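You operate a simulated robot arm through the tools that you are given. There is no shell and no other tool.

The job below is to be done with a simulated two-armed robot. You get a single attempt, and the scene is never put back.

TASK
Wipe the sensor pane, then aim the level sensor till its lamp lights.
Fine: slacken its thumb nut first and tighten it after; rag back where it was. What is to be rubbed or washed off counts as gone when no trace of it is left.

The check looks at the end state, three seconds after you hand in, the way a careful person would. Anything else that was tipped, shoved, dropped, spilled or broken makes it a failure.

THE ROBOT
Two 7-joint arms with two-finger grippers on one trunk that stands fixed in place. Base frame: the origin is at the foot of the trunk, x ahead of it, y to its left, z up. Units: mm, degrees, N and s.
The left shoulder is at [70, 139, 1357], the right one opposite. With the tool pointing down near the work surface each hand reaches from about 100 to 680 mm from the base axis, measured 20 degrees to its own side. Payload 3.43 kg a hand.
The TCP of each hand is the grasp point between the finger pads, 30 mm short of the fingertips. In the tool frame z runs along the fingers and y along their closing line. The gripper opens to 104 mm; its body begins 57 mm behind the TCP.
Orientation is that of the tool frame in the base frame, as a unit quaternion [x, y, z, w]. With the fingers straight down and closing along the base's y, the tool's x points along the base's -x, its y along +y and its z along -z.

THE INTERFACE
- The arms move only by the tool send_rows. It takes "left_deltas", "right_deltas" or both (then of equal length, played together; a hand with none holds still); each is one flat list of numbers, 6 for each row, row after row: the shift along the tool's x, y, z in mm, then the turn, a rotation vector about the tool's x, y, z in degrees. In form: [dx, dy, dz, wx, wy, wz, dx, dy, dz, wx, wy, wz, ...]. A call has 1 to 20 rows; each row is the pose to reach, as a shift and turn from the pose commanded when the call began, along the tool's axes at that moment. "left_claw" and "right_claw" are, for a hand that has rows, the closure in counts, from 0 (fully open) to 255 (shut), set as the call begins (left out, the last holds). Each row takes 0.2 s and may step no farther than 50 mm and 8.6 degrees from the row before; otherwise, or with a gripper value out of range, the whole call is refused. Where a pose cannot be reached the arm comes as near as it can. A force on the tool above 40 N (or 10 N above the force at the start of the call, whichever is more), or a blocked arm, ends the call early, and 0.2 s more pass. The fingers move at their own pace (about 45 mm/s each) and stop on an object; they squeeze with about 35 N. The grip force told is the motor's: it shows also when the fingers shut on nothing. Time passes only in rows, and 0.2 s behind the last, so rows that repeat a pose let the fingers close. The reply holds the time, the measured pose of the TCP, the force on the tool along the base axes, the opening and the grip force, in the units named above and with some noise, with the torque about the TCP (base axes, N m) and any sound that the robot's microphone picked up.
- Cameras (640 x 400 px; columns grow to the right, rows downward): "scene" is now at [133.6, -40.6, 1617.9]; the picture's right is [-0.44, -0.90, 0.00], its down [-0.24, 0.12, -0.96] and it looks along [0.86, -0.43, -0.27] (base axes); focal length 214 px, centre (320, 200). "left" rides on the left gripper at [67, -18, -90] in its tool frame; the picture's right is [0.25, 0.97, 0.00], its down [-0.73, 0.19, -0.66] and it looks along [-0.64, 0.17, 0.75] (tool axes); focal length 218 px, centre (320, 200). "right" rides on the right gripper at [67, 18, -90] in its tool frame; the picture's right is [-0.25, 0.97, 0.00], its down [-0.73, -0.19, -0.66] and it looks along [-0.64, -0.17, 0.75] (tool axes); focal length 218 px, centre (320, 200). There is no depth. A picture from a camera that has moved, and an enlarged one, comes with that camera's place and axes in the base frame and with its lens.
- capture(camera): a new picture of that camera. The clock stands still meanwhile.
- raise_lower(by): slides the trunk up (or, below 0, down) by that many mm; the arms and the scene camera ride with it, the base frame stays. It gives what a move gives, with no picture.
- pan_tilt(pan, tilt): turns the head with the scene camera to pan (to the left, within 86 degrees either way) and tilt (down, from -29 to 69), counted from straight ahead of the robot. It gives what a move gives.
- enlarge(camera, box): a new picture of the part [left, top, right, bottom] of that camera's present view, enlarged. The clock stands still meanwhile.
- sign_off(): hands the job in; it is judged then, once.

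Nothing tells you positions but the pictures and the camera data. Unless the task says otherwise, let go and move clear before handing in.

The tools are called after "Emit:" as name(argument=value, ...) on one line, values as JSON. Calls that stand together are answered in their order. send_rows: Moves the arms, as the interface text tells. Its arguments: {"type":"object","properties":{"left_deltas":{"type":"array","items":{"type":"number"}},"left_claw":{"type":"number"},"right_deltas":{"type":"array","items":{"type":"number"}},"right_claw":{"type":"number"}},"required":[]} The other tools are called the same way: raise_lower (by) moves the trunk up or down; pan_tilt (pan, tilt) turns the head that bears the scene camera; capture (camera) takes a picture; enlarge (camera, box) takes an enlarged picture of a part of a camera's view; sign_off () hands the job in.

At the start:

```text
t: 0.0
left_eef_pos: [306.2, -40.2, 1547.5]
left_tool_rot: [0.0, 1.0, 0.0, 0.0]
left_wrist_force: [-0.7, -0.8, -0.5]
left_torque: [0.03, 0.01, -0.01]
left_width: 103.9
left_finger_force: 0.1
right_eef_pos: [204.4, -231.3, 1536.7]
right_tool_rot: [0.0, 1.0, 0.001, 0.0]
right_wrist_force: [0.0, 1.1, 0.2]
right_torque: [0.0, -0.02, -0.02]
right_width: 104.0
right_finger_force: 0.1
trunk travel left (down, up): [-852.0, 88.0]
head pan, tilt (commanded): [-26.4, 15.4]
```

scene: 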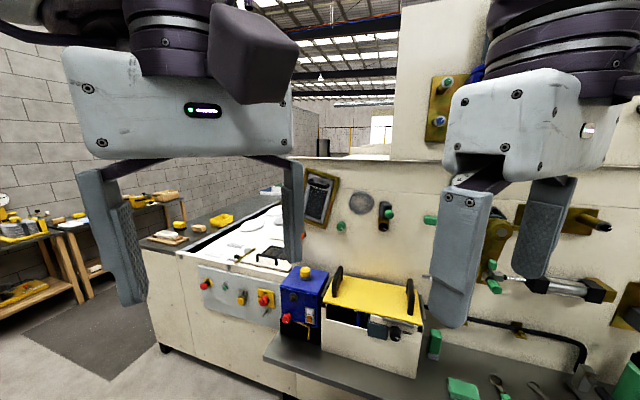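
right: 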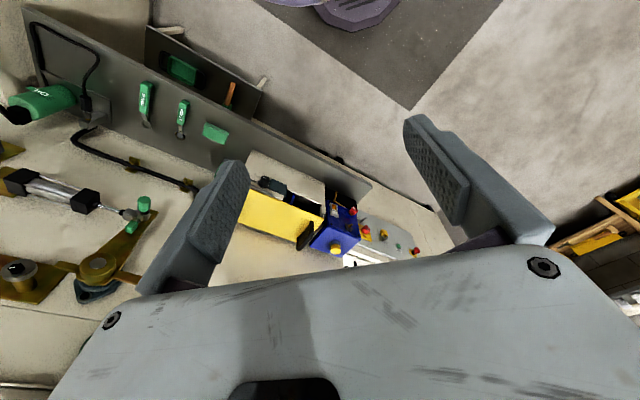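
left: 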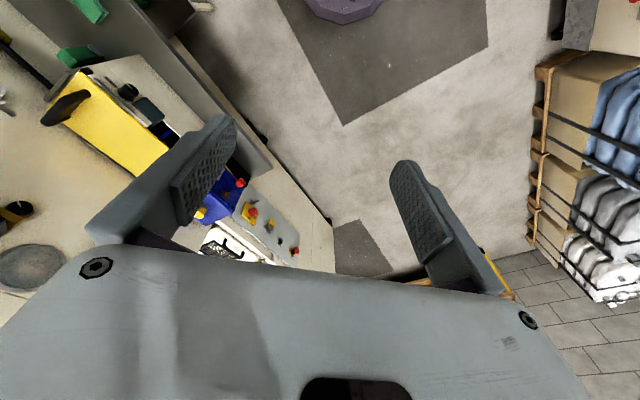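

I see a machine with a cream panel, a shelf with tools and green blocks, and several fittings; I can't yet tell the sensor, lamp or rag apart. First I'll look around with the head camera before moving anything.

Emit:
pan_tilt(pan=-50, tilt=30)

Emit:
capture(camera="scene")

```text
t: 0.9
left_eef_pos: [305.1, -42.0, 1547.7]
left_tool_rot: [-0.001, 1.0, -0.001, 0.0]
left_wrist_force: [-0.1, 0.4, -0.2]
left_torque: [0.03, -0.01, 0.01]
left_width: 103.9
left_finger_force: 0.1
right_eef_pos: [204.5, -230.3, 1535.7]
right_tool_rot: [0.0, 1.0, 0.001, 0.0]
right_wrist_force: [-0.7, 0.8, -0.3]
right_torque: [-0.02, 0.01, -0.03]
right_width: 104.1
right_finger_force: 0.0
trunk travel left (down, up): [-852.0, 88.0]
head pan, tilt (commanded): [-50.0, 30.0]
```

```text
taken
camera scene: at [108.1, -68.4, 1594.5], right [-0.77, -0.64, 0.0], down [-0.32, 0.38, -0.87], along [0.56, -0.66, -0.5], focal length 214 px, centre (320, 200)
```

scene: 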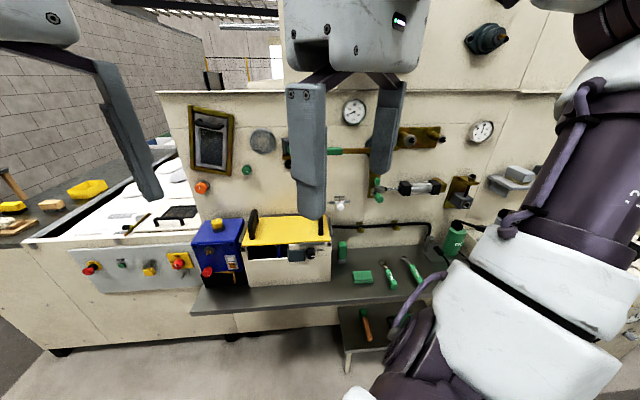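

The machine panel stands to the robot's right, with a shelf in front carrying a blue box, a yellow-topped cream box and green tools. I'll zoom in on these parts to find the sensor, pane, lamp and rag.

Emit:
enlarge(camera="scene", box=[180, 180, 360, 292])

Emit:
enlarge(camera="scene", box=[330, 90, 510, 202])

Emit:
enlarge(camera="scene", box=[170, 90, 350, 202])

Emit:
enlarge(camera="scene", box=[320, 200, 500, 312])

```text
3.56 times, centred on (270, 236) of scene
camera zoom: at [108.1, -68.4, 1594.5], right [-0.77, -0.64, 0.0], down [-0.32, 0.38, -0.87], along [0.56, -0.66, -0.5], focal length 763 px, centre (498, 72)
```

zoom: 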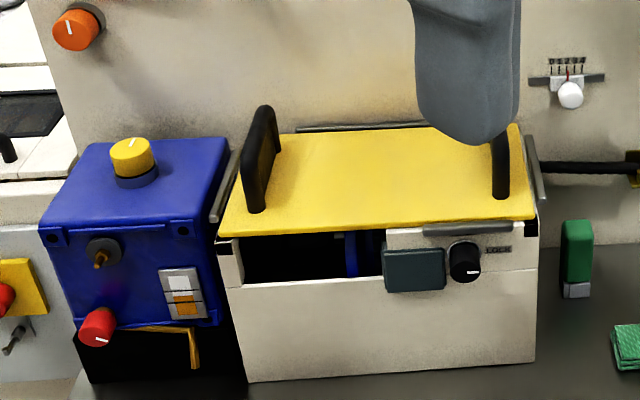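

```text
3.56 times, centred on (420, 146) of scene
camera zoom: at [108.1, -68.4, 1594.5], right [-0.77, -0.64, 0.0], down [-0.32, 0.38, -0.87], along [0.56, -0.66, -0.5], focal length 763 px, centre (-36, 392)
```

zoom: 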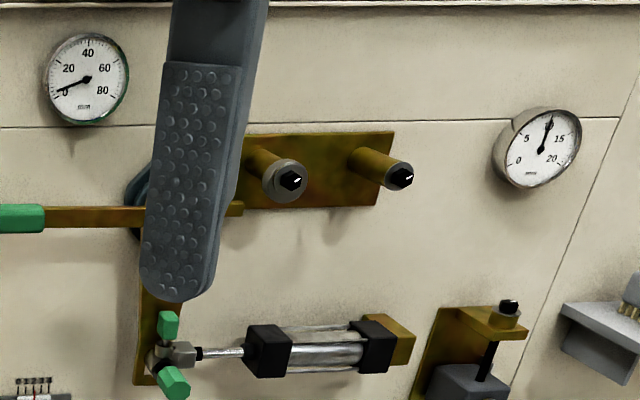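

```text
3.56 times, centred on (260, 146) of scene
camera zoom: at [108.1, -68.4, 1594.5], right [-0.77, -0.64, 0.0], down [-0.32, 0.38, -0.87], along [0.56, -0.66, -0.5], focal length 763 px, centre (533, 392)
```

zoom: 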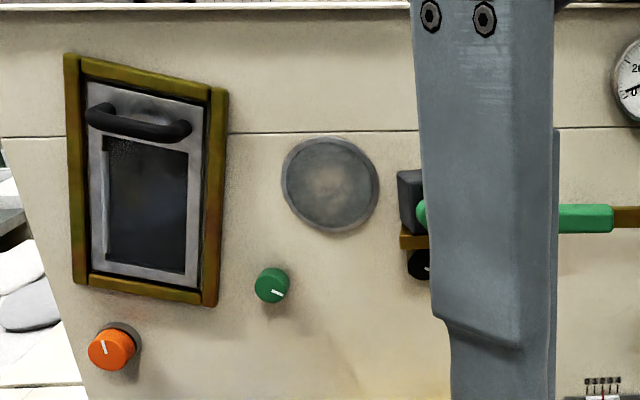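

```text
3.56 times, centred on (410, 256) of scene
camera zoom: at [108.1, -68.4, 1594.5], right [-0.77, -0.64, 0.0], down [-0.32, 0.38, -0.87], along [0.56, -0.66, -0.5], focal length 763 px, centre (0, 1)
```

zoom: 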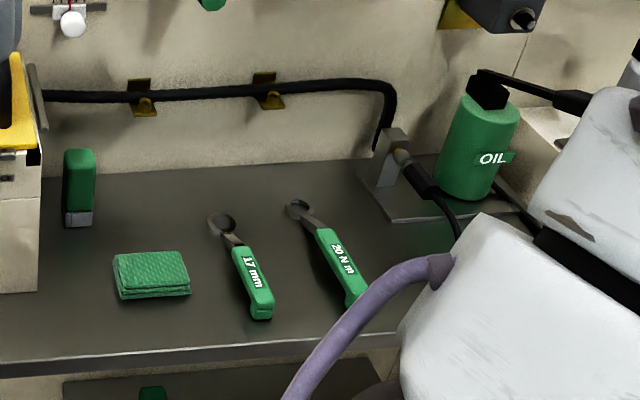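

The green folded cloth on the shelf looks like the rag; a black unit with green parts left of centre on the panel may be the sensor, but the gripper blocks it. I'll move the left arm aside to get a clear view.

Emit:
send_rows(left_deltas=[0, 45, 0, 0, 0, 0, 0, 90, 0, 0, 0, 0, 0, 135, 0, 0, 0, 0, 0, 180, 0, 0, 0, 0, 0, 225, 0, 0, 0, 0, 0, 260, 0, 0, 0, 0])

Emit:
capture(camera="scene")

```text
t: 2.3
left_eef_pos: [325.2, 166.0, 1550.2]
left_tool_rot: [0.0, 1.0, 0.001, -0.003]
left_wrist_force: [0.0, 0.2, -0.5]
left_torque: [0.07, 0.01, 0.01]
left_width: 104.2
left_finger_force: 0.1
left hand out of reach, approached as far as the arm can: row 3, 4, 5, 6
right_eef_pos: [206.3, -235.3, 1535.5]
right_tool_rot: [0.0, 1.0, 0.003, -0.001]
right_wrist_force: [0.0, -0.4, -0.5]
right_torque: [0.05, 0.04, 0.01]
right_width: 103.8
right_finger_force: 0.0
trunk travel left (down, up): [-852.0, 88.0]
head pan, tilt (commanded): [-50.0, 30.0]
```

```text
taken
camera scene: at [110.3, -73.3, 1594.0], right [-0.77, -0.64, 0.0], down [-0.32, 0.39, -0.86], along [0.56, -0.66, -0.5], focal length 214 px, centre (320, 200)
```

scene: 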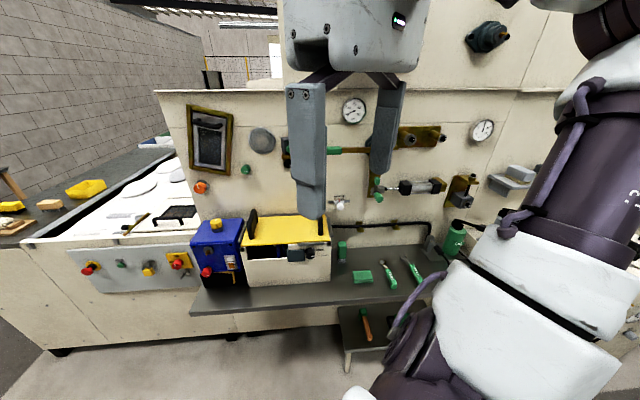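

The left arm has moved clear and the hand in view is the right one. I'll take views at other pan angles to get the panel geometry and see what lies behind the hand.

Emit:
pan_tilt(pan=-80, tilt=25)

Emit:
capture(camera="scene")

Emit:
pan_tilt(pan=-20, tilt=20)

Emit:
capture(camera="scene")

Emit:
capture(camera="right")

```text
t: 3.2
left_eef_pos: [321.9, 170.6, 1550.0]
left_tool_rot: [0.0, 1.0, 0.0, -0.001]
left_wrist_force: [0.1, -0.3, -0.7]
left_torque: [-0.03, 0.03, 0.04]
left_width: 103.9
left_finger_force: 0.1
right_eef_pos: [203.3, -230.4, 1536.4]
right_tool_rot: [0.0, 1.0, 0.0, 0.0]
right_wrist_force: [-0.2, 0.8, -0.3]
right_torque: [0.0, 0.0, 0.01]
right_width: 104.0
right_finger_force: 0.0
trunk travel left (down, up): [-852.0, 88.0]
head pan, tilt (commanded): [-80.0, 25.0]
```

```text
taken
camera scene: at [65.4, -89.9, 1602.4], right [-0.98, -0.17, 0.0], down [-0.07, 0.42, -0.91], along [0.16, -0.89, -0.42], focal length 214 px, centre (320, 200)
```

scene: 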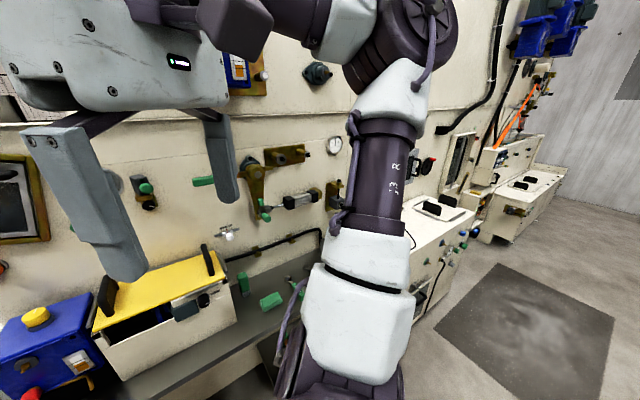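

```text
t: 4.5
left_eef_pos: [321.5, 169.7, 1549.5]
left_tool_rot: [0.0, 1.0, -0.001, -0.001]
left_wrist_force: [0.2, 0.6, 0.4]
left_torque: [0.01, 0.04, 0.03]
left_width: 104.0
left_finger_force: 0.1
right_eef_pos: [203.4, -230.2, 1537.2]
right_tool_rot: [0.0, 1.0, 0.0, 0.0]
right_wrist_force: [0.0, 0.1, -0.8]
right_torque: [0.02, -0.01, 0.0]
right_width: 103.8
right_finger_force: 0.0
trunk travel left (down, up): [-852.0, 88.0]
head pan, tilt (commanded): [-20.0, 20.0]
```

```text
taken
camera scene: at [137.3, -31.1, 1610.5], right [-0.34, -0.94, 0.0], down [-0.32, 0.12, -0.94], along [0.88, -0.32, -0.34], focal length 214 px, centre (320, 200)
```

scene: 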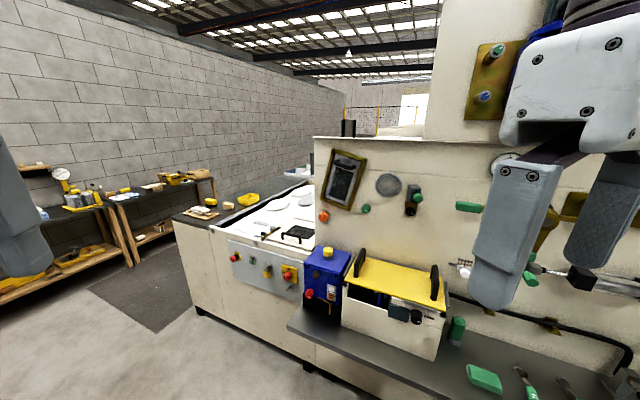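

```text
taken
camera right: at [138.0, -212.9, 1627.0], right [0.25, 0.97, 0.0], down [0.73, -0.19, 0.66], along [0.64, -0.16, -0.75], focal length 218 px, centre (320, 200)
```

right: 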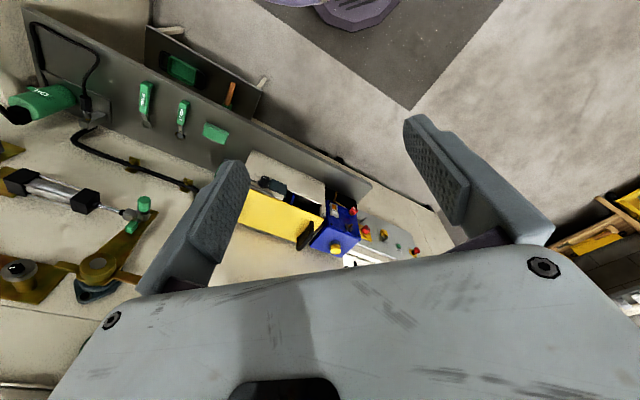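

Emit:
enlarge(camera="scene", box=[310, 140, 490, 252])

Emit:
enlarge(camera="scene", box=[380, 165, 440, 225])

Emit:
enlarge(camera="scene", box=[300, 240, 460, 340])

```text
3.56 times, centred on (400, 196) of scene
camera zoom: at [137.3, -31.1, 1610.5], right [-0.34, -0.94, 0.0], down [-0.32, 0.12, -0.94], along [0.88, -0.32, -0.34], focal length 763 px, centre (36, 214)
```

zoom: 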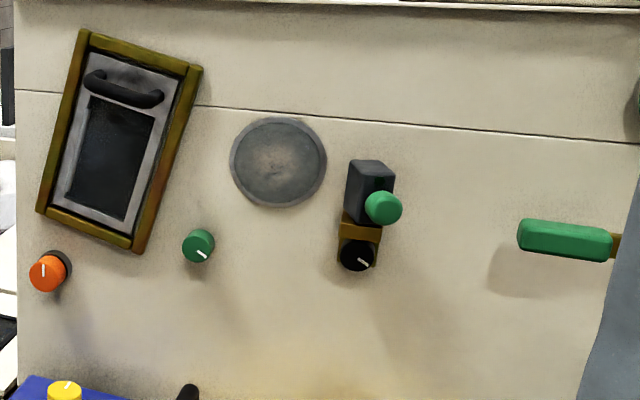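

```text
6.67 times, centred on (410, 195) of scene
camera zoom: at [137.3, -31.1, 1610.5], right [-0.34, -0.94, 0.0], down [-0.32, 0.12, -0.94], along [0.88, -0.32, -0.34], focal length 1430 px, centre (-280, 233)
```

zoom: 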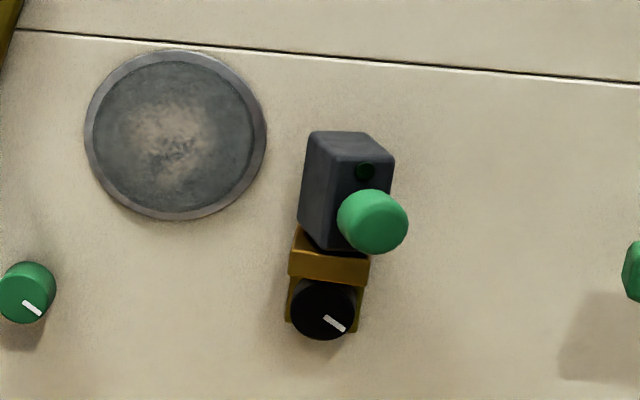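

```text
4.00 times, centred on (380, 290) of scene
camera zoom: at [137.3, -31.1, 1610.5], right [-0.34, -0.94, 0.0], down [-0.32, 0.12, -0.94], along [0.88, -0.32, -0.34], focal length 858 px, centre (80, -160)
```

zoom: 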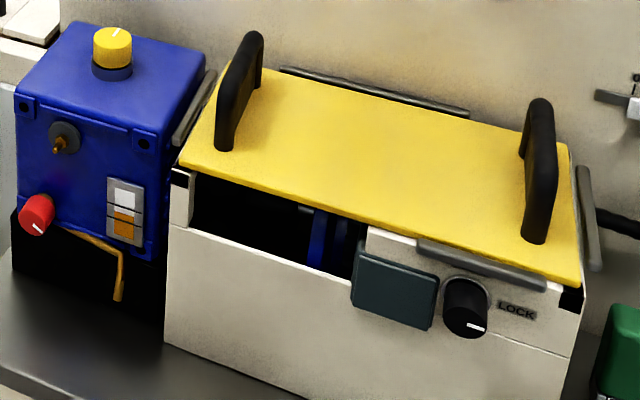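

The sensor is the dark grey box with a small lamp and green ball handle on a brass bracket, a black thumb nut with a white mark below it, and next to it a round dusty pane. I take it to be near (670,-580,1370); the panel faces the robot at about 45 degrees. I'll check where the right arm's elbow is before moving the trunk.

Emit:
pan_tilt(pan=-60, tilt=65)

Emit:
capture(camera="scene")

Emit:
capture(camera="left")

```text
t: 5.7
left_eef_pos: [323.1, 169.7, 1550.7]
left_tool_rot: [-0.001, 1.0, -0.001, -0.002]
left_wrist_force: [0.0, 0.8, -0.2]
left_torque: [0.0, -0.03, 0.0]
left_width: 104.1
left_finger_force: 0.1
right_eef_pos: [204.8, -230.9, 1535.5]
right_tool_rot: [0.0, 1.0, 0.001, 0.001]
right_wrist_force: [-0.4, 0.7, 0.6]
right_torque: [0.01, 0.02, 0.01]
right_width: 104.0
right_finger_force: 0.2
trunk travel left (down, up): [-852.0, 88.0]
head pan, tilt (commanded): [-60.0, 65.0]
```

```text
taken
camera scene: at [80.3, -51.6, 1546.8], right [-0.87, -0.5, 0.0], down [-0.45, 0.78, -0.42], along [0.21, -0.37, -0.91], focal length 214 px, centre (320, 200)
```

scene: 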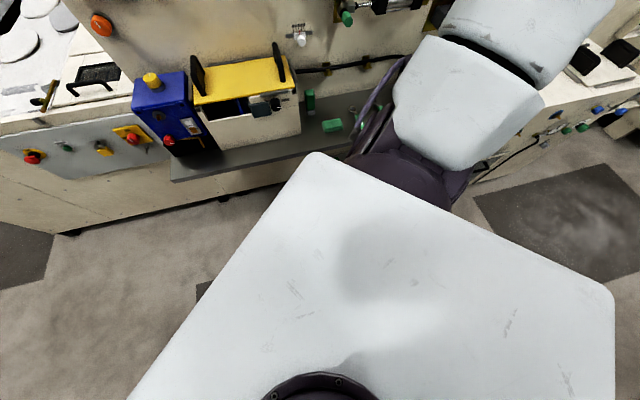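

```text
taken
camera left: at [254.9, 154.5, 1640.6], right [-0.25, 0.97, 0.0], down [0.73, 0.19, 0.65], along [0.63, 0.16, -0.76], focal length 218 px, centre (320, 200)
```

left: 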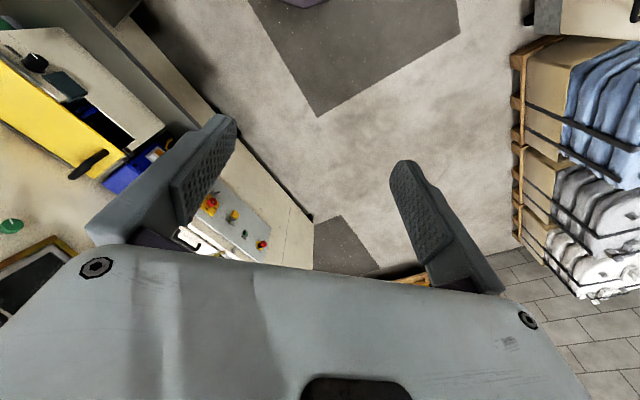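

The arms sit well short of the shelf edge, so the trunk can be lowered safely. I'll lower it 250 mm to get a long vertical baseline for triangulating the shelf, rag, pane and sensor.

Emit:
pan_tilt(pan=-40, tilt=30)

Emit:
capture(camera="scene")

Emit:
raise_lower(by=-250)

Emit:
capture(camera="scene")

Emit:
capture(camera="right")

```text
t: 6.7
left_eef_pos: [322.8, 169.5, 1549.8]
left_tool_rot: [0.0, 1.0, -0.003, -0.001]
left_wrist_force: [0.6, -0.6, -0.5]
left_torque: [-0.01, -0.02, -0.03]
left_width: 104.0
left_finger_force: 0.1
right_eef_pos: [203.6, -230.2, 1536.3]
right_tool_rot: [0.0, 1.0, 0.001, 0.0]
right_wrist_force: [0.2, -0.2, 0.7]
right_torque: [0.0, 0.04, 0.01]
right_width: 104.3
right_finger_force: 0.1
trunk travel left (down, up): [-852.0, 88.0]
head pan, tilt (commanded): [-40.0, 30.0]
```

```text
taken
camera scene: at [119.1, -57.2, 1594.4], right [-0.64, -0.77, 0.0], down [-0.38, 0.32, -0.87], along [0.66, -0.56, -0.5], focal length 214 px, centre (320, 200)
```

scene: 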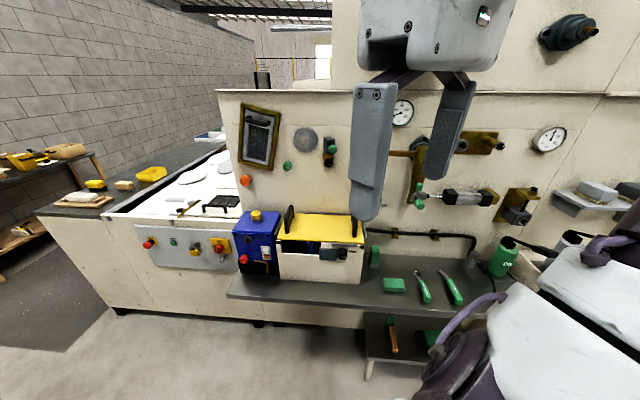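

```text
t: 9.2
left_eef_pos: [323.3, 169.5, 1298.7]
left_tool_rot: [0.001, 1.0, -0.001, 0.0]
left_wrist_force: [-0.1, -0.4, 0.4]
left_torque: [-0.03, -0.01, 0.0]
left_width: 103.9
left_finger_force: 0.0
right_eef_pos: [203.8, -230.6, 1286.2]
right_tool_rot: [0.0, 1.0, 0.0, 0.0]
right_wrist_force: [0.2, 0.4, -0.3]
right_torque: [-0.02, 0.02, 0.02]
right_width: 103.8
right_finger_force: 0.2
trunk travel left (down, up): [-602.0, 338.0]
head pan, tilt (commanded): [-40.0, 30.0]
```

```text
taken
camera scene: at [119.1, -57.1, 1344.5], right [-0.64, -0.77, 0.0], down [-0.38, 0.32, -0.87], along [0.66, -0.56, -0.5], focal length 214 px, centre (320, 200)
```

scene: 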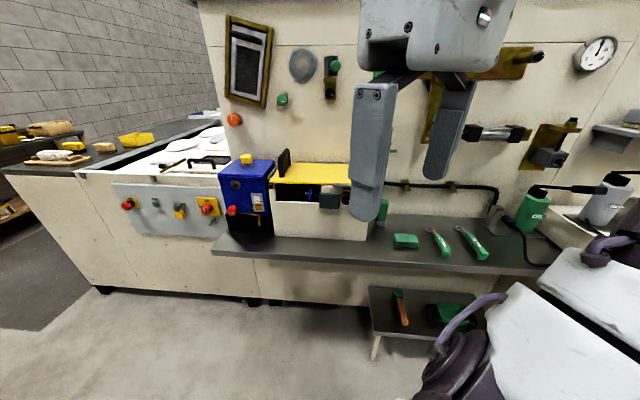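

```text
taken
camera right: at [138.0, -212.7, 1377.0], right [0.25, 0.97, 0.0], down [0.73, -0.19, 0.66], along [0.64, -0.16, -0.75], focal length 218 px, centre (320, 200)
```

right: 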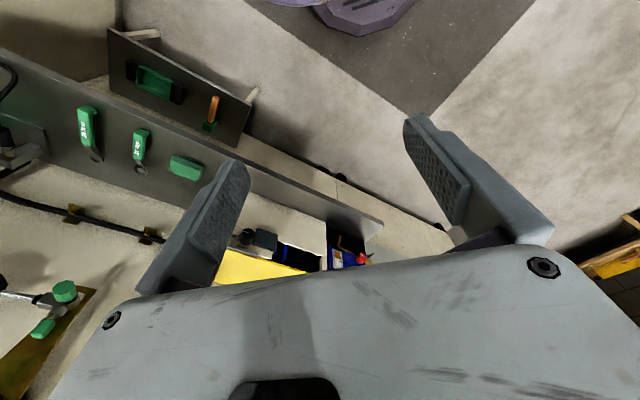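

Comparing the two heights, the shelf top lies at about z 780, the rag near (390,-708,800), the sensor's green ball near (660,-566,1373), and the panel faces me along bearing -44 degrees. I'll take enlarged pictures at this height for sharper measurement.

Emit:
enlarge(camera="scene", box=[200, 10, 360, 110])

Emit:
enlarge(camera="scene", box=[360, 170, 520, 270])

Emit:
enlarge(camera="scene", box=[200, 140, 360, 240])

Emit:
enlarge(camera="scene", box=[360, 260, 520, 360])

```text
4.00 times, centred on (280, 60) of scene
camera zoom: at [119.1, -57.1, 1344.5], right [-0.64, -0.77, 0.0], down [-0.38, 0.32, -0.87], along [0.66, -0.56, -0.5], focal length 858 px, centre (480, 760)
```

zoom: 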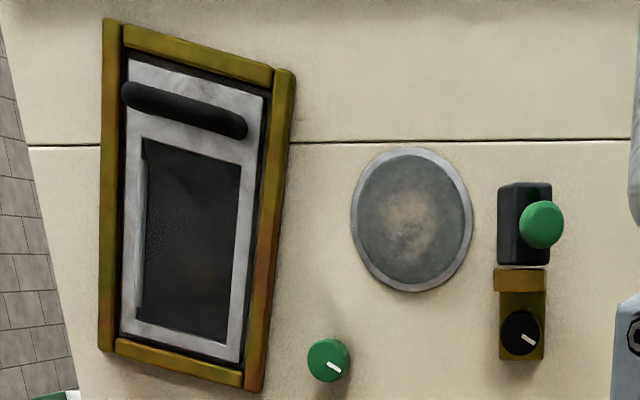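

```text
4.00 times, centred on (440, 220) of scene
camera zoom: at [119.1, -57.1, 1344.5], right [-0.64, -0.77, 0.0], down [-0.38, 0.32, -0.87], along [0.66, -0.56, -0.5], focal length 858 px, centre (-160, 120)
```

zoom: 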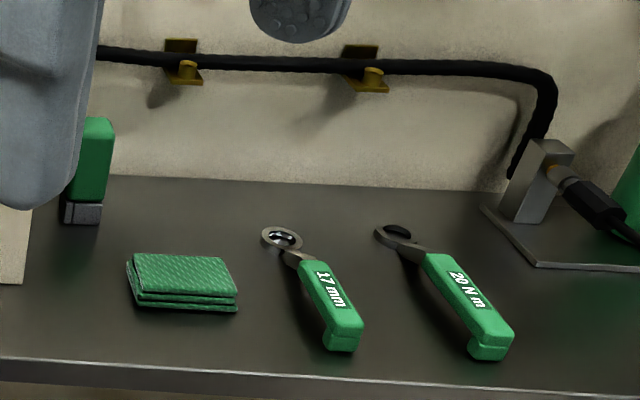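

```text
4.00 times, centred on (280, 190) of scene
camera zoom: at [119.1, -57.1, 1344.5], right [-0.64, -0.77, 0.0], down [-0.38, 0.32, -0.87], along [0.66, -0.56, -0.5], focal length 858 px, centre (480, 240)
```

zoom: 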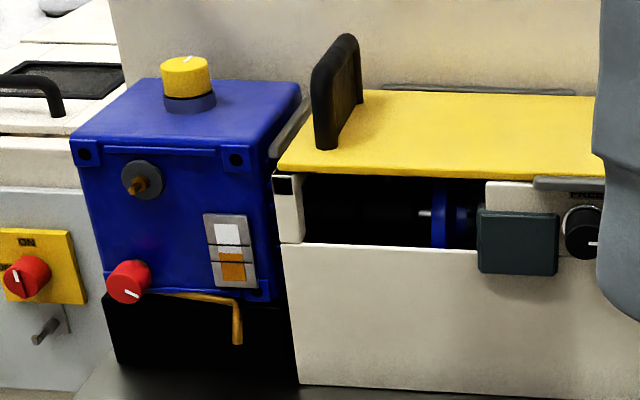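

```text
4.00 times, centred on (440, 310) of scene
camera zoom: at [119.1, -57.1, 1344.5], right [-0.64, -0.77, 0.0], down [-0.38, 0.32, -0.87], along [0.66, -0.56, -0.5], focal length 858 px, centre (-160, -240)
```

zoom: 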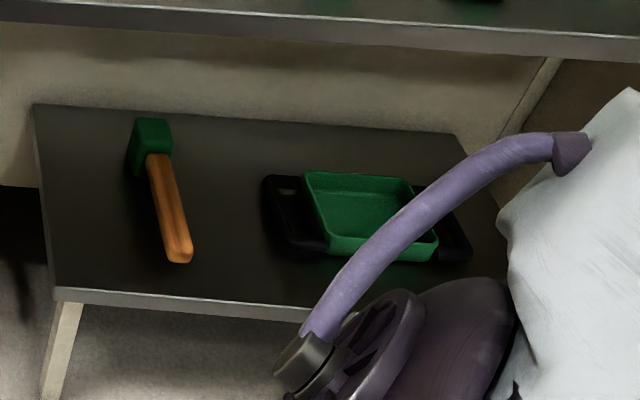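

The dirty round pane is on the panel just left of the sensor, and the rag lies flat on the shelf. I'll raise the trunk again and swing the right hand toward the panel, pitched 45 degrees, so that its camera looks straight at the sensor and pane.

Emit:
raise_lower(by=200)

Emit:
send_rows(right_deltas=[-30, -14, 10, 1.45, -3.56, 3.49, -59, -28, 19, 2.89, -7.12, 6.98, -88, -43, 29, 4.34, -10.68, 10.46, -118, -57, 39, 5.78, -14.23, 13.95, -147, -71, 48, 7.23, -17.79, 17.44, -176, -85, 58, 8.67, -21.35, 20.93, -206, -100, 68, 10.12, -24.91, 24.41, -235, -114, 77, 11.56, -28.47, 27.9, -265, -128, 87, 13.0, -32.0, 31.4, -294, -142, 97, 14.45, -35.6, 34.9, -324, -157, 106, 15.9, -39.1, 38.4, -353, -171, 116, 17.34, -42.7, 41.85])

Emit:
capture(camera="right")

Emit:
capture(camera="scene")

```text
t: 11.4
left_eef_pos: [321.9, 171.2, 1500.2]
left_tool_rot: [0.0, 1.0, -0.001, -0.001]
left_wrist_force: [0.4, -0.8, 0.2]
left_torque: [0.0, 0.01, 0.03]
left_width: 103.7
left_finger_force: 0.0
right_eef_pos: [204.3, -230.4, 1487.2]
right_tool_rot: [0.0, 1.0, 0.001, 0.0]
right_wrist_force: [-0.1, 0.5, -0.7]
right_torque: [0.0, 0.01, -0.02]
right_width: 104.1
right_finger_force: 0.0
trunk travel left (down, up): [-802.0, 138.0]
head pan, tilt (commanded): [-40.0, 30.0]
```

```text
t: 14.0
left_eef_pos: [324.2, 169.0, 1499.2]
left_tool_rot: [0.0, 1.0, 0.0, -0.003]
left_wrist_force: [0.0, 0.9, 0.4]
left_torque: [0.02, 0.05, -0.04]
left_width: 103.8
left_finger_force: 0.1
right_eef_pos: [542.7, -541.2, 1482.1]
right_tool_rot: [0.349, 0.902, -0.103, 0.234]
right_wrist_force: [-1.1, -0.6, -0.4]
right_torque: [0.03, 0.01, 0.02]
right_width: 104.0
right_finger_force: 0.2
right hand out of reach, approached as far as the arm can: row 1, 2, 3, 4, 5, 6, 7, 8, 9, 10, 11, 12
trunk travel left (down, up): [-802.0, 138.0]
head pan, tilt (commanded): [-40.0, 30.0]
```

```text
taken
camera right: at [481.4, -457.2, 1527.4], right [0.82, 0.56, 0.1], down [0.11, -0.34, 0.94], along [0.56, -0.75, -0.34], focal length 218 px, centre (320, 200)
```

right: 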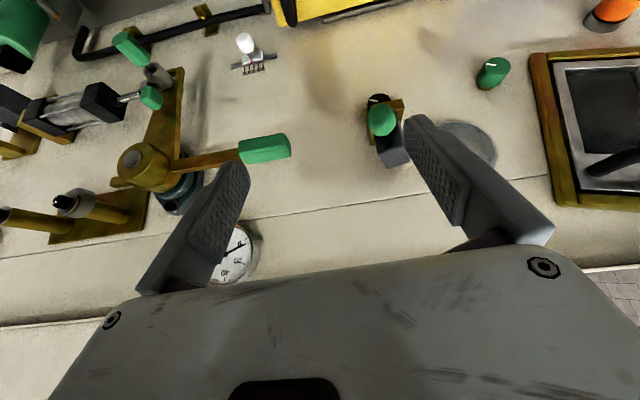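

```text
taken
camera scene: at [121.2, -58.2, 1544.2], right [-0.64, -0.77, 0.0], down [-0.38, 0.32, -0.87], along [0.66, -0.56, -0.5], focal length 214 px, centre (320, 200)
```

scene: 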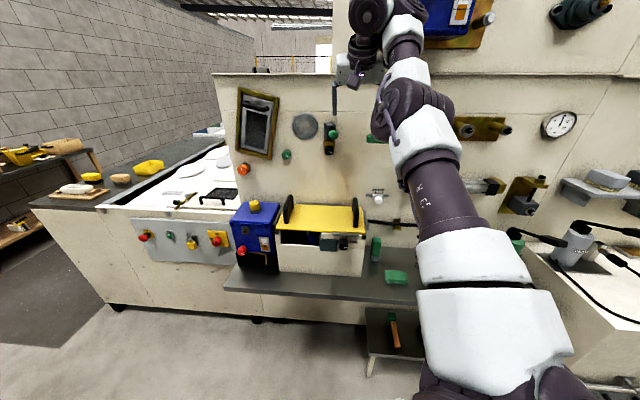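

The hand stopped short of the asked pose, at about (543,-541,1482), tilted less than asked; the arm seems limited near its start posture. I'll send a hold row to see how it settles.

Emit:
send_rows(right_deltas=[0, 0, 0, 0, 0, 0, 0, 0, 0, 0, 0, 0])

Emit:
enlarge(camera="right", box=[340, 70, 500, 170])

```text
t: 14.6
left_eef_pos: [324.1, 169.6, 1500.0]
left_tool_rot: [0.0, 1.0, -0.002, -0.002]
left_wrist_force: [-0.6, -0.5, -0.7]
left_torque: [0.02, 0.01, 0.01]
left_width: 104.0
left_finger_force: 0.1
right_eef_pos: [541.8, -540.0, 1482.5]
right_tool_rot: [0.348, 0.902, -0.102, 0.235]
right_wrist_force: [0.5, -0.3, -0.2]
right_torque: [-0.01, -0.04, -0.02]
right_width: 103.8
right_finger_force: 0.0
trunk travel left (down, up): [-802.0, 138.0]
head pan, tilt (commanded): [-40.0, 30.0]
```

```text
4.00 times, centred on (420, 120) of right
camera zoom: at [480.3, -456.7, 1528.1], right [0.82, 0.57, 0.1], down [0.11, -0.33, 0.94], along [0.56, -0.75, -0.34], focal length 873 px, centre (-80, 520)
```

zoom: 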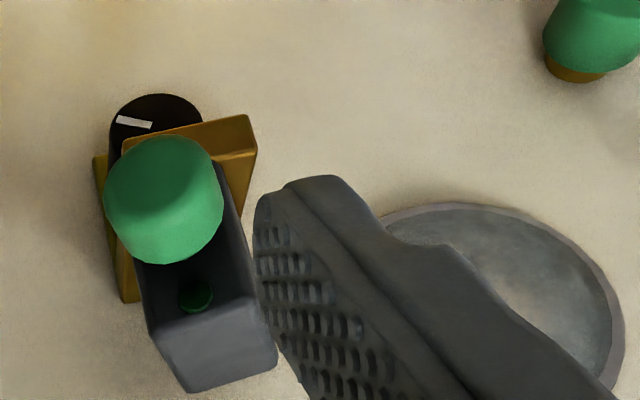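

The green ball triangulates consistently to about (659,-566,1373), and the pane to about (806,-558,1377), roughly 100 mm deeper. Next I'll pitch the right hand toward horizontal to test whether it can reach out to the panel.

Emit:
send_rows(right_deltas=[6, 0, 11, 0, -7.5, 0, 12, 0, 22, 0, -15, 0, 18.5, 1, 33, 0, -22.5, 0, 25, 1, 43.5, 0, -30, 0, 31, 1, 54, 0, -37.5, 0, 37, 2, 65, 0, -45, 0, 43, 2, 76, 0, -52.5, 0, 49.4, 2, 87, 0, -60, 0])

Emit:
capture(camera="right")

Emit:
capture(camera="scene")

```text
t: 16.3
left_eef_pos: [301.9, 184.3, 1499.7]
left_tool_rot: [-0.002, 1.0, -0.005, 0.002]
left_wrist_force: [-2.2, 1.3, 1.0]
left_torque: [-0.11, -0.11, -0.03]
left_width: 104.1
left_finger_force: 0.2
right_eef_pos: [642.6, -668.4, 1471.0]
right_tool_rot: [0.354, 0.786, -0.126, 0.491]
right_wrist_force: [-1.4, 0.8, 0.7]
right_torque: [0.03, -0.02, 0.04]
right_width: 103.9
right_finger_force: 0.1
right hand out of reach, approached as far as the arm can: row 1, 2, 3, 4, 5, 6, 7, 8
trunk travel left (down, up): [-802.0, 138.0]
head pan, tilt (commanded): [-40.0, 30.0]
stopped in row 8 (right hand): the force on the tool passed its limit at 393 N (the readings are from after the stop); the commanded pose is now the measured one
```

```text
taken
camera right: at [576.3, -576.9, 1460.1], right [0.73, 0.59, 0.36], down [-0.38, -0.09, 0.92], along [0.57, -0.81, 0.16], focal length 218 px, centre (320, 200)
```

right: 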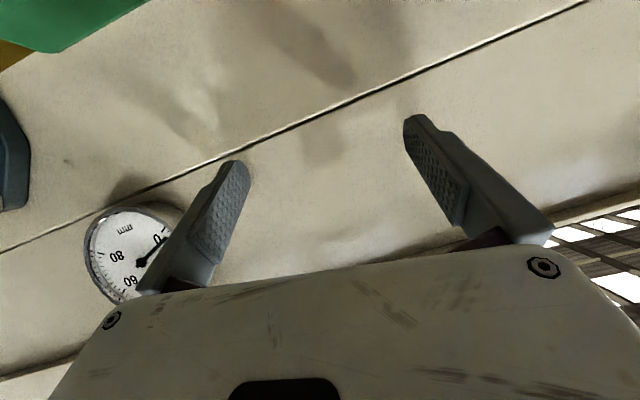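

```text
taken
camera scene: at [96.4, -40.2, 1547.0], right [-0.64, -0.77, 0.0], down [-0.37, 0.31, -0.88], along [0.67, -0.56, -0.48], focal length 214 px, centre (320, 200)
```

scene: 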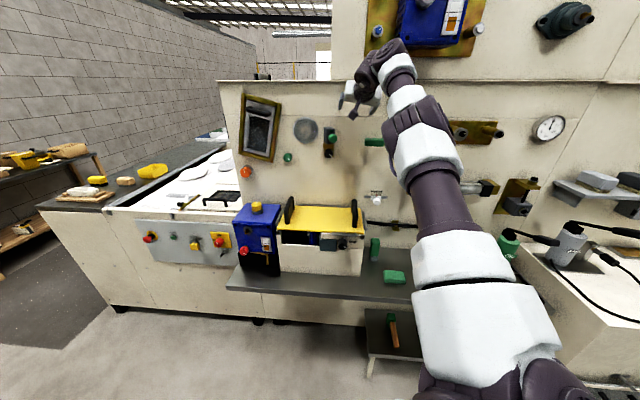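

The hand overreached and pressed on the blank panel face near (663,-685,1456) – the solver traded position for tilt when it was out of reach. I'll back straight off the panel now in small steps and then look for damage.

Emit:
send_rows(right_deltas=[10, 0, -17, 0, 0, 0, 20, 0, -35, 0, 0, 0, 30, 0, -52, 0, 0, 0, 40, 0, -70, 0, 0, 0, 50, 0, -87, 0, 0, 0, 59, 1, -104, 0, 0, 0, 69, 1, -122, 0, 0, 0])

Emit:
capture(camera="right")

Emit:
capture(camera="scene")

```text
t: 16.6
left_eef_pos: [313.0, 178.9, 1498.2]
left_tool_rot: [-0.001, 1.0, -0.001, -0.004]
left_wrist_force: [-1.1, -0.1, -0.5]
left_torque: [0.03, 0.0, 0.02]
left_width: 104.0
left_finger_force: 0.0
right_eef_pos: [643.9, -672.2, 1468.0]
right_tool_rot: [0.362, 0.787, -0.129, 0.483]
right_wrist_force: [-35.2, 32.9, -1.6]
right_torque: [0.36, 0.89, -2.53]
right_width: 97.9
right_finger_force: 0.0
right hand out of reach, approached as far as the arm can: row 1
trunk travel left (down, up): [-802.0, 138.0]
head pan, tilt (commanded): [-40.0, 30.0]
stopped in row 1 (right hand): the force on the tool passed its limit at 150 N (the readings are from after the stop); the commanded pose is now the measured one
```

```text
taken
camera right: at [579.1, -580.9, 1458.9], right [0.74, 0.57, 0.36], down [-0.37, -0.1, 0.92], along [0.56, -0.82, 0.14], focal length 218 px, centre (320, 200)
```

right: 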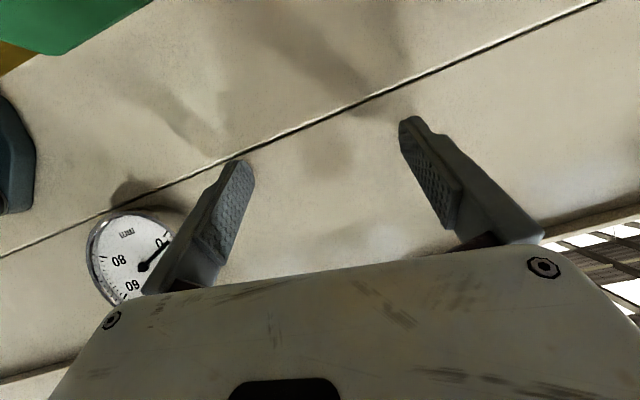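

```text
taken
camera scene: at [103.5, -45.5, 1545.9], right [-0.64, -0.77, 0.0], down [-0.37, 0.31, -0.87], along [0.67, -0.56, -0.49], focal length 214 px, centre (320, 200)
```

scene: 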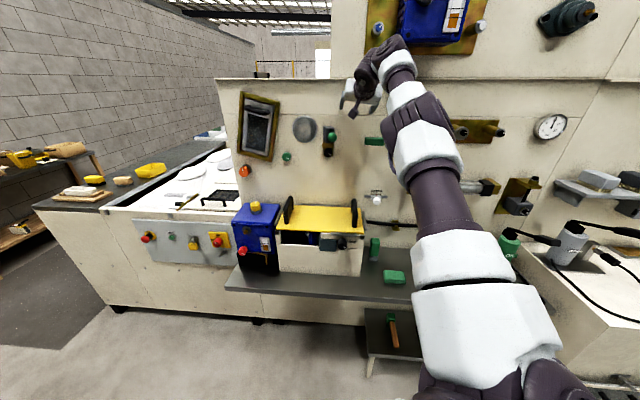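

The hand is still bearing on the panel because the trunk was springing back. I'll retreat again along the panel normal.

Emit:
send_rows(right_deltas=[22, 0, -40, 0, 0, 0, 35, 0, -70, 0, 0, 0, 50, 0, -100, 0, 0, 0])

```text
t: 17.4
left_eef_pos: [321.3, 173.7, 1497.1]
left_tool_rot: [-0.001, 1.0, 0.001, -0.007]
left_wrist_force: [-0.1, -0.7, 0.3]
left_torque: [0.01, 0.01, 0.01]
left_width: 104.1
left_finger_force: 0.0
right_eef_pos: [644.6, -671.5, 1461.6]
right_tool_rot: [0.361, 0.789, -0.129, 0.481]
right_wrist_force: [-11.1, 11.8, 8.6]
right_torque: [-0.46, 0.36, -0.81]
right_width: 98.8
right_finger_force: 0.1
right hand out of reach, approached as far as the arm can: row 1, 2, 3
trunk travel left (down, up): [-802.0, 138.0]
head pan, tilt (commanded): [-40.0, 30.0]
```

The retreat with this tilt is also beyond the arm's reach, so it stayed against the panel with a light force. I'll go back along the way I came, undoing the tilt while backing off to the last pose that was reachable.

Emit:
send_rows(right_deltas=[11, 5, -25, 1.1, 5.2, -1.3, 22, 9, -50, 2.2, 10.3, -2.6, 33, 14, -75, 3.2, 15.5, -3.9, 44, 18, -100, 4.3, 20.7, -5.1, 55, 23, -125, 5.4, 25.8, -6.4, 66.7, 27.7, -151, 6.5, 31, -7.7])

Emit:
capture(camera="scene")

```text
t: 18.8
left_eef_pos: [325.0, 168.7, 1496.2]
left_tool_rot: [-0.002, 1.0, 0.002, -0.009]
left_wrist_force: [-0.8, 0.0, -0.8]
left_torque: [-0.01, -0.03, -0.01]
left_width: 104.2
left_finger_force: 0.0
right_eef_pos: [549.1, -541.5, 1473.0]
right_tool_rot: [0.356, 0.902, -0.102, 0.222]
right_wrist_force: [0.9, -0.8, 1.1]
right_torque: [0.01, -0.01, -0.02]
right_width: 103.8
right_finger_force: 0.0
right hand out of reach, approached as far as the arm can: row 6
trunk travel left (down, up): [-802.0, 138.0]
head pan, tilt (commanded): [-40.0, 30.0]
```

```text
taken
camera scene: at [119.2, -55.7, 1544.5], right [-0.64, -0.77, 0.0], down [-0.38, 0.32, -0.87], along [0.66, -0.56, -0.5], focal length 214 px, centre (320, 200)
```

scene: 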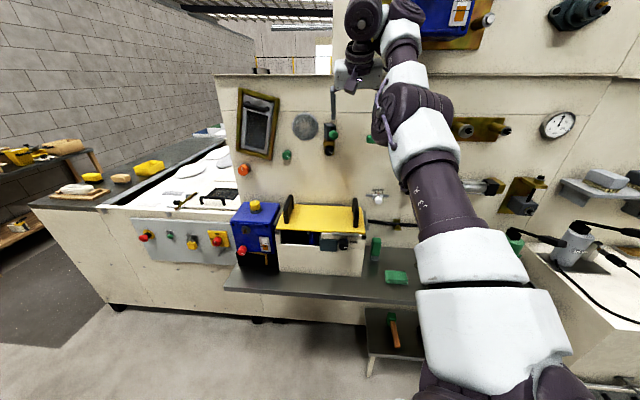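

The hand is back clear of the panel at about (549,-541,1473), and nothing in view appears disturbed. I'll look at the arm's posture to understand its limits, and check the panel where it was touched.

Emit:
pan_tilt(pan=-55, tilt=0)

Emit:
capture(camera="scene")

Emit:
capture(camera="left")

```text
t: 19.7
left_eef_pos: [326.6, 167.9, 1496.9]
left_tool_rot: [-0.002, 1.0, 0.003, -0.009]
left_wrist_force: [0.0, -0.8, 0.3]
left_torque: [0.0, -0.01, -0.01]
left_width: 104.0
left_finger_force: 0.2
right_eef_pos: [548.5, -542.7, 1472.1]
right_tool_rot: [0.356, 0.903, -0.1, 0.22]
right_wrist_force: [-0.1, -0.1, 0.8]
right_torque: [0.0, 0.01, 0.05]
right_width: 104.1
right_finger_force: 0.0
trunk travel left (down, up): [-802.0, 138.0]
head pan, tilt (commanded): [-55.0, 0.0]
```

```text
taken
camera scene: at [101.8, -73.3, 1592.7], right [-0.82, -0.57, 0.0], down [0.0, 0.0, -1.0], along [0.57, -0.82, 0.0], focal length 214 px, centre (320, 200)
```

scene: 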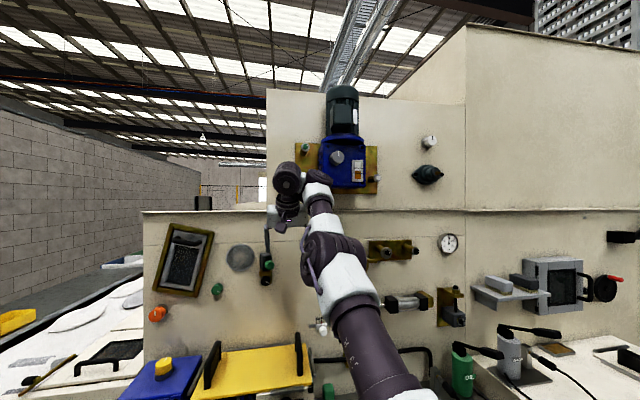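

```text
taken
camera left: at [260.2, 150.3, 1587.7], right [-0.26, 0.97, 0.01], down [0.74, 0.19, 0.65], along [0.62, 0.17, -0.76], focal length 218 px, centre (320, 200)
```

left: 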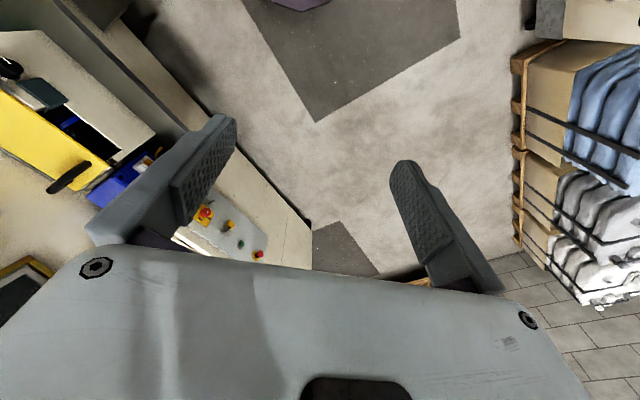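

The right arm reaches nearly straight forward from its shoulder, so it's near its limit when the hand is high and far. I'll raise the trunk so that the shoulder is level with the pane, then test small moves in free space.

Emit:
raise_lower(by=100)

Emit:
send_rows(right_deltas=[0, 0, -20, 0, 0, 0, 0, 0, -40, 0, 0, 0])

Emit:
send_rows(right_deltas=[0, 0, 0, 0, -4, 0, 0, 0, 0, 0, -8, 0])

```text
t: 21.0
left_eef_pos: [325.9, 167.6, 1596.5]
left_tool_rot: [0.0, 1.0, 0.003, -0.008]
left_wrist_force: [0.5, 0.0, 0.2]
left_torque: [0.01, -0.02, 0.01]
left_width: 104.1
left_finger_force: 0.1
right_eef_pos: [550.3, -542.4, 1571.5]
right_tool_rot: [0.356, 0.902, -0.101, 0.221]
right_wrist_force: [-0.4, -0.6, -0.6]
right_torque: [0.02, 0.01, -0.04]
right_width: 104.1
right_finger_force: 0.1
trunk travel left (down, up): [-902.0, 38.0]
head pan, tilt (commanded): [-55.0, 0.0]
```

```text
t: 21.6
left_eef_pos: [324.4, 167.2, 1596.7]
left_tool_rot: [-0.002, 1.0, 0.002, -0.008]
left_wrist_force: [-0.1, 1.5, -0.2]
left_torque: [0.02, -0.03, 0.03]
left_width: 104.2
left_finger_force: 0.1
right_eef_pos: [524.6, -543.7, 1599.3]
right_tool_rot: [0.355, 0.902, -0.099, 0.222]
right_wrist_force: [-0.3, 0.2, 0.1]
right_torque: [0.02, 0.02, -0.03]
right_width: 104.0
right_finger_force: 0.1
right hand out of reach, approached as far as the arm can: row 1, 2
trunk travel left (down, up): [-902.0, 38.0]
head pan, tilt (commanded): [-55.0, 0.0]
```

```text
t: 22.2
left_eef_pos: [326.5, 168.3, 1595.6]
left_tool_rot: [0.0, 1.0, 0.003, -0.009]
left_wrist_force: [0.3, -0.1, 0.2]
left_torque: [-0.02, 0.0, 0.03]
left_width: 103.9
left_finger_force: 0.0
right_eef_pos: [529.1, -545.5, 1601.9]
right_tool_rot: [0.354, 0.895, -0.111, 0.249]
right_wrist_force: [-0.5, 0.0, -0.1]
right_torque: [0.02, -0.01, 0.01]
right_width: 103.7
right_finger_force: 0.0
right hand out of reach, approached as far as the arm can: row 1, 2
trunk travel left (down, up): [-902.0, 38.0]
head pan, tilt (commanded): [-55.0, 0.0]
```

Moves toward +y are what the arm refuses at this height. I'll bring the hand straight down about 200 mm to see whether a lower hand frees the motion.

Emit:
send_rows(right_deltas=[21, 1, 34, 0, 0, 0, 42, 2, 68, 0, 0, 0, 63, 3, 102, 0, 0, 0, 84, 4, 137, 0, 0, 0, 105, 4, 171, 0, 0, 0])

Emit:
capture(camera="scene")

```text
t: 23.4
left_eef_pos: [325.1, 168.6, 1596.7]
left_tool_rot: [-0.001, 1.0, 0.002, -0.008]
left_wrist_force: [0.1, 0.5, -0.4]
left_torque: [-0.04, -0.02, -0.02]
left_width: 104.2
left_finger_force: 0.1
right_eef_pos: [555.3, -545.5, 1521.0]
right_tool_rot: [0.364, 0.908, -0.094, 0.182]
right_wrist_force: [0.7, 0.3, 0.5]
right_torque: [0.0, 0.01, -0.01]
right_width: 104.0
right_finger_force: 0.0
right hand out of reach, approached as far as the arm can: row 1, 2, 3, 4, 5
trunk travel left (down, up): [-902.0, 38.0]
head pan, tilt (commanded): [-55.0, 0.0]
```

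```text
taken
camera scene: at [100.6, -72.1, 1692.9], right [-0.82, -0.57, 0.0], down [0.0, 0.0, -1.0], along [0.57, -0.82, 0.0], focal length 214 px, centre (320, 200)
```

scene: 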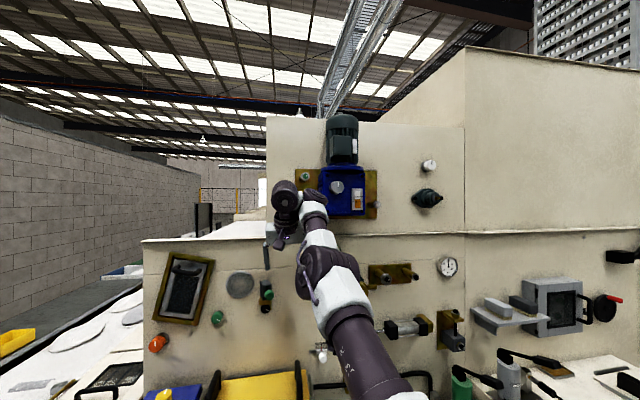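

Only part of the downward move was possible, so some joint limit is acting. I'll look down at the arm from the head to see its elbow.

Emit:
pan_tilt(pan=-65, tilt=45)

Emit:
capture(camera="scene")

Emit:
pan_tilt(pan=-45, tilt=20)

Emit:
capture(camera="scene")

```text
t: 24.6
left_eef_pos: [327.4, 166.5, 1595.9]
left_tool_rot: [-0.002, 1.0, 0.004, -0.009]
left_wrist_force: [-0.1, 0.1, -0.1]
left_torque: [-0.02, 0.04, 0.04]
left_width: 104.0
left_finger_force: 0.1
right_eef_pos: [557.0, -547.6, 1519.1]
right_tool_rot: [0.364, 0.909, -0.094, 0.181]
right_wrist_force: [-0.1, 0.1, -0.1]
right_torque: [0.01, 0.03, -0.01]
right_width: 104.0
right_finger_force: 0.1
trunk travel left (down, up): [-902.0, 38.0]
head pan, tilt (commanded): [-65.0, 45.0]
```

```text
taken
camera scene: at [85.4, -73.4, 1621.8], right [-0.91, -0.42, 0.0], down [-0.3, 0.64, -0.71], along [0.3, -0.64, -0.71], focal length 214 px, centre (320, 200)
```

scene: 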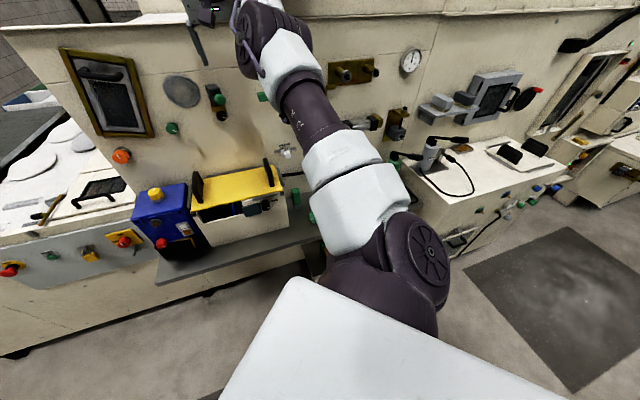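

```text
t: 25.4
left_eef_pos: [326.5, 166.5, 1595.6]
left_tool_rot: [-0.001, 1.0, 0.003, -0.01]
left_wrist_force: [-0.6, 0.4, 0.3]
left_torque: [0.02, -0.01, -0.01]
left_width: 103.9
left_finger_force: 0.0
right_eef_pos: [556.1, -546.0, 1519.2]
right_tool_rot: [0.365, 0.908, -0.095, 0.183]
right_wrist_force: [-0.3, -0.6, 0.0]
right_torque: [-0.01, -0.01, 0.0]
right_width: 103.7
right_finger_force: 0.0
trunk travel left (down, up): [-902.0, 38.0]
head pan, tilt (commanded): [-45.0, 20.0]
```

```text
taken
camera scene: at [115.9, -65.0, 1660.4], right [-0.71, -0.71, 0.0], down [-0.24, 0.24, -0.94], along [0.66, -0.66, -0.34], focal length 214 px, centre (320, 200)
```

scene: 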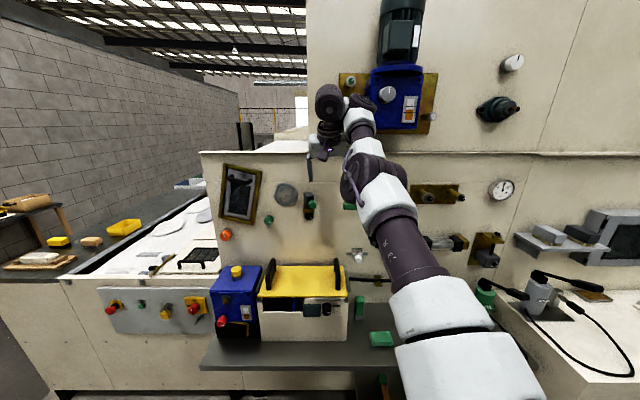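

The arm is almost fully straight between shoulder and wrist, which explains the refusals. I'll pull the hand back toward the shoulder to bend the elbow.

Emit:
send_rows(right_deltas=[20, -1, 2, 0, 0, 0, 40, -3, 3, 0, 0, 0, 60, -4, 5, 0, 0, 0])

```text
t: 26.2
left_eef_pos: [327.5, 168.0, 1596.2]
left_tool_rot: [-0.001, 1.0, 0.003, -0.009]
left_wrist_force: [0.6, 0.7, 0.0]
left_torque: [0.01, 0.01, -0.03]
left_width: 104.1
left_finger_force: 0.1
right_eef_pos: [559.6, -538.2, 1521.5]
right_tool_rot: [0.363, 0.909, -0.095, 0.183]
right_wrist_force: [-0.3, 0.2, -0.3]
right_torque: [0.01, -0.01, -0.01]
right_width: 104.1
right_finger_force: 0.1
right hand out of reach, approached as far as the arm can: row 1, 2, 3
trunk travel left (down, up): [-902.0, 38.0]
head pan, tilt (commanded): [-45.0, 20.0]
```

The radial pull does nothing, as expected of a straight elbow. I'll try sideways/upward moves to break the straight posture, watching how much of each is achieved.

Emit:
send_rows(right_deltas=[-8, -1, -18, 0, 0, 0, -16, -2, -37, 0, 0, 0, -24, -2, -55, 0, 0, 0])

Emit:
send_rows(right_deltas=[0, -20, 0, 0, 0, 0, 0, -40, 0, 0, 0, 0, 0, -60, 0, 0, 0, 0])

```text
t: 27.0
left_eef_pos: [326.2, 167.2, 1596.0]
left_tool_rot: [-0.003, 1.0, 0.002, -0.009]
left_wrist_force: [-0.6, 0.3, 1.1]
left_torque: [-0.01, -0.07, 0.0]
left_width: 104.0
left_finger_force: 0.0
right_eef_pos: [543.0, -545.3, 1570.4]
right_tool_rot: [0.364, 0.908, -0.094, 0.184]
right_wrist_force: [-0.3, -0.8, 0.2]
right_torque: [-0.02, -0.01, 0.01]
right_width: 104.1
right_finger_force: 0.1
right hand out of reach, approached as far as the arm can: row 2, 3
trunk travel left (down, up): [-902.0, 38.0]
head pan, tilt (commanded): [-45.0, 20.0]
```

```text
t: 27.8
left_eef_pos: [325.5, 167.2, 1596.3]
left_tool_rot: [-0.002, 1.0, 0.003, -0.009]
left_wrist_force: [0.1, 0.4, 0.0]
left_torque: [0.01, 0.0, 0.04]
left_width: 103.9
left_finger_force: 0.1
right_eef_pos: [501.3, -588.4, 1571.9]
right_tool_rot: [0.364, 0.908, -0.095, 0.182]
right_wrist_force: [-0.8, 0.1, -0.1]
right_torque: [-0.01, 0.01, -0.03]
right_width: 103.9
right_finger_force: 0.0
trunk travel left (down, up): [-902.0, 38.0]
head pan, tilt (commanded): [-45.0, 20.0]
```

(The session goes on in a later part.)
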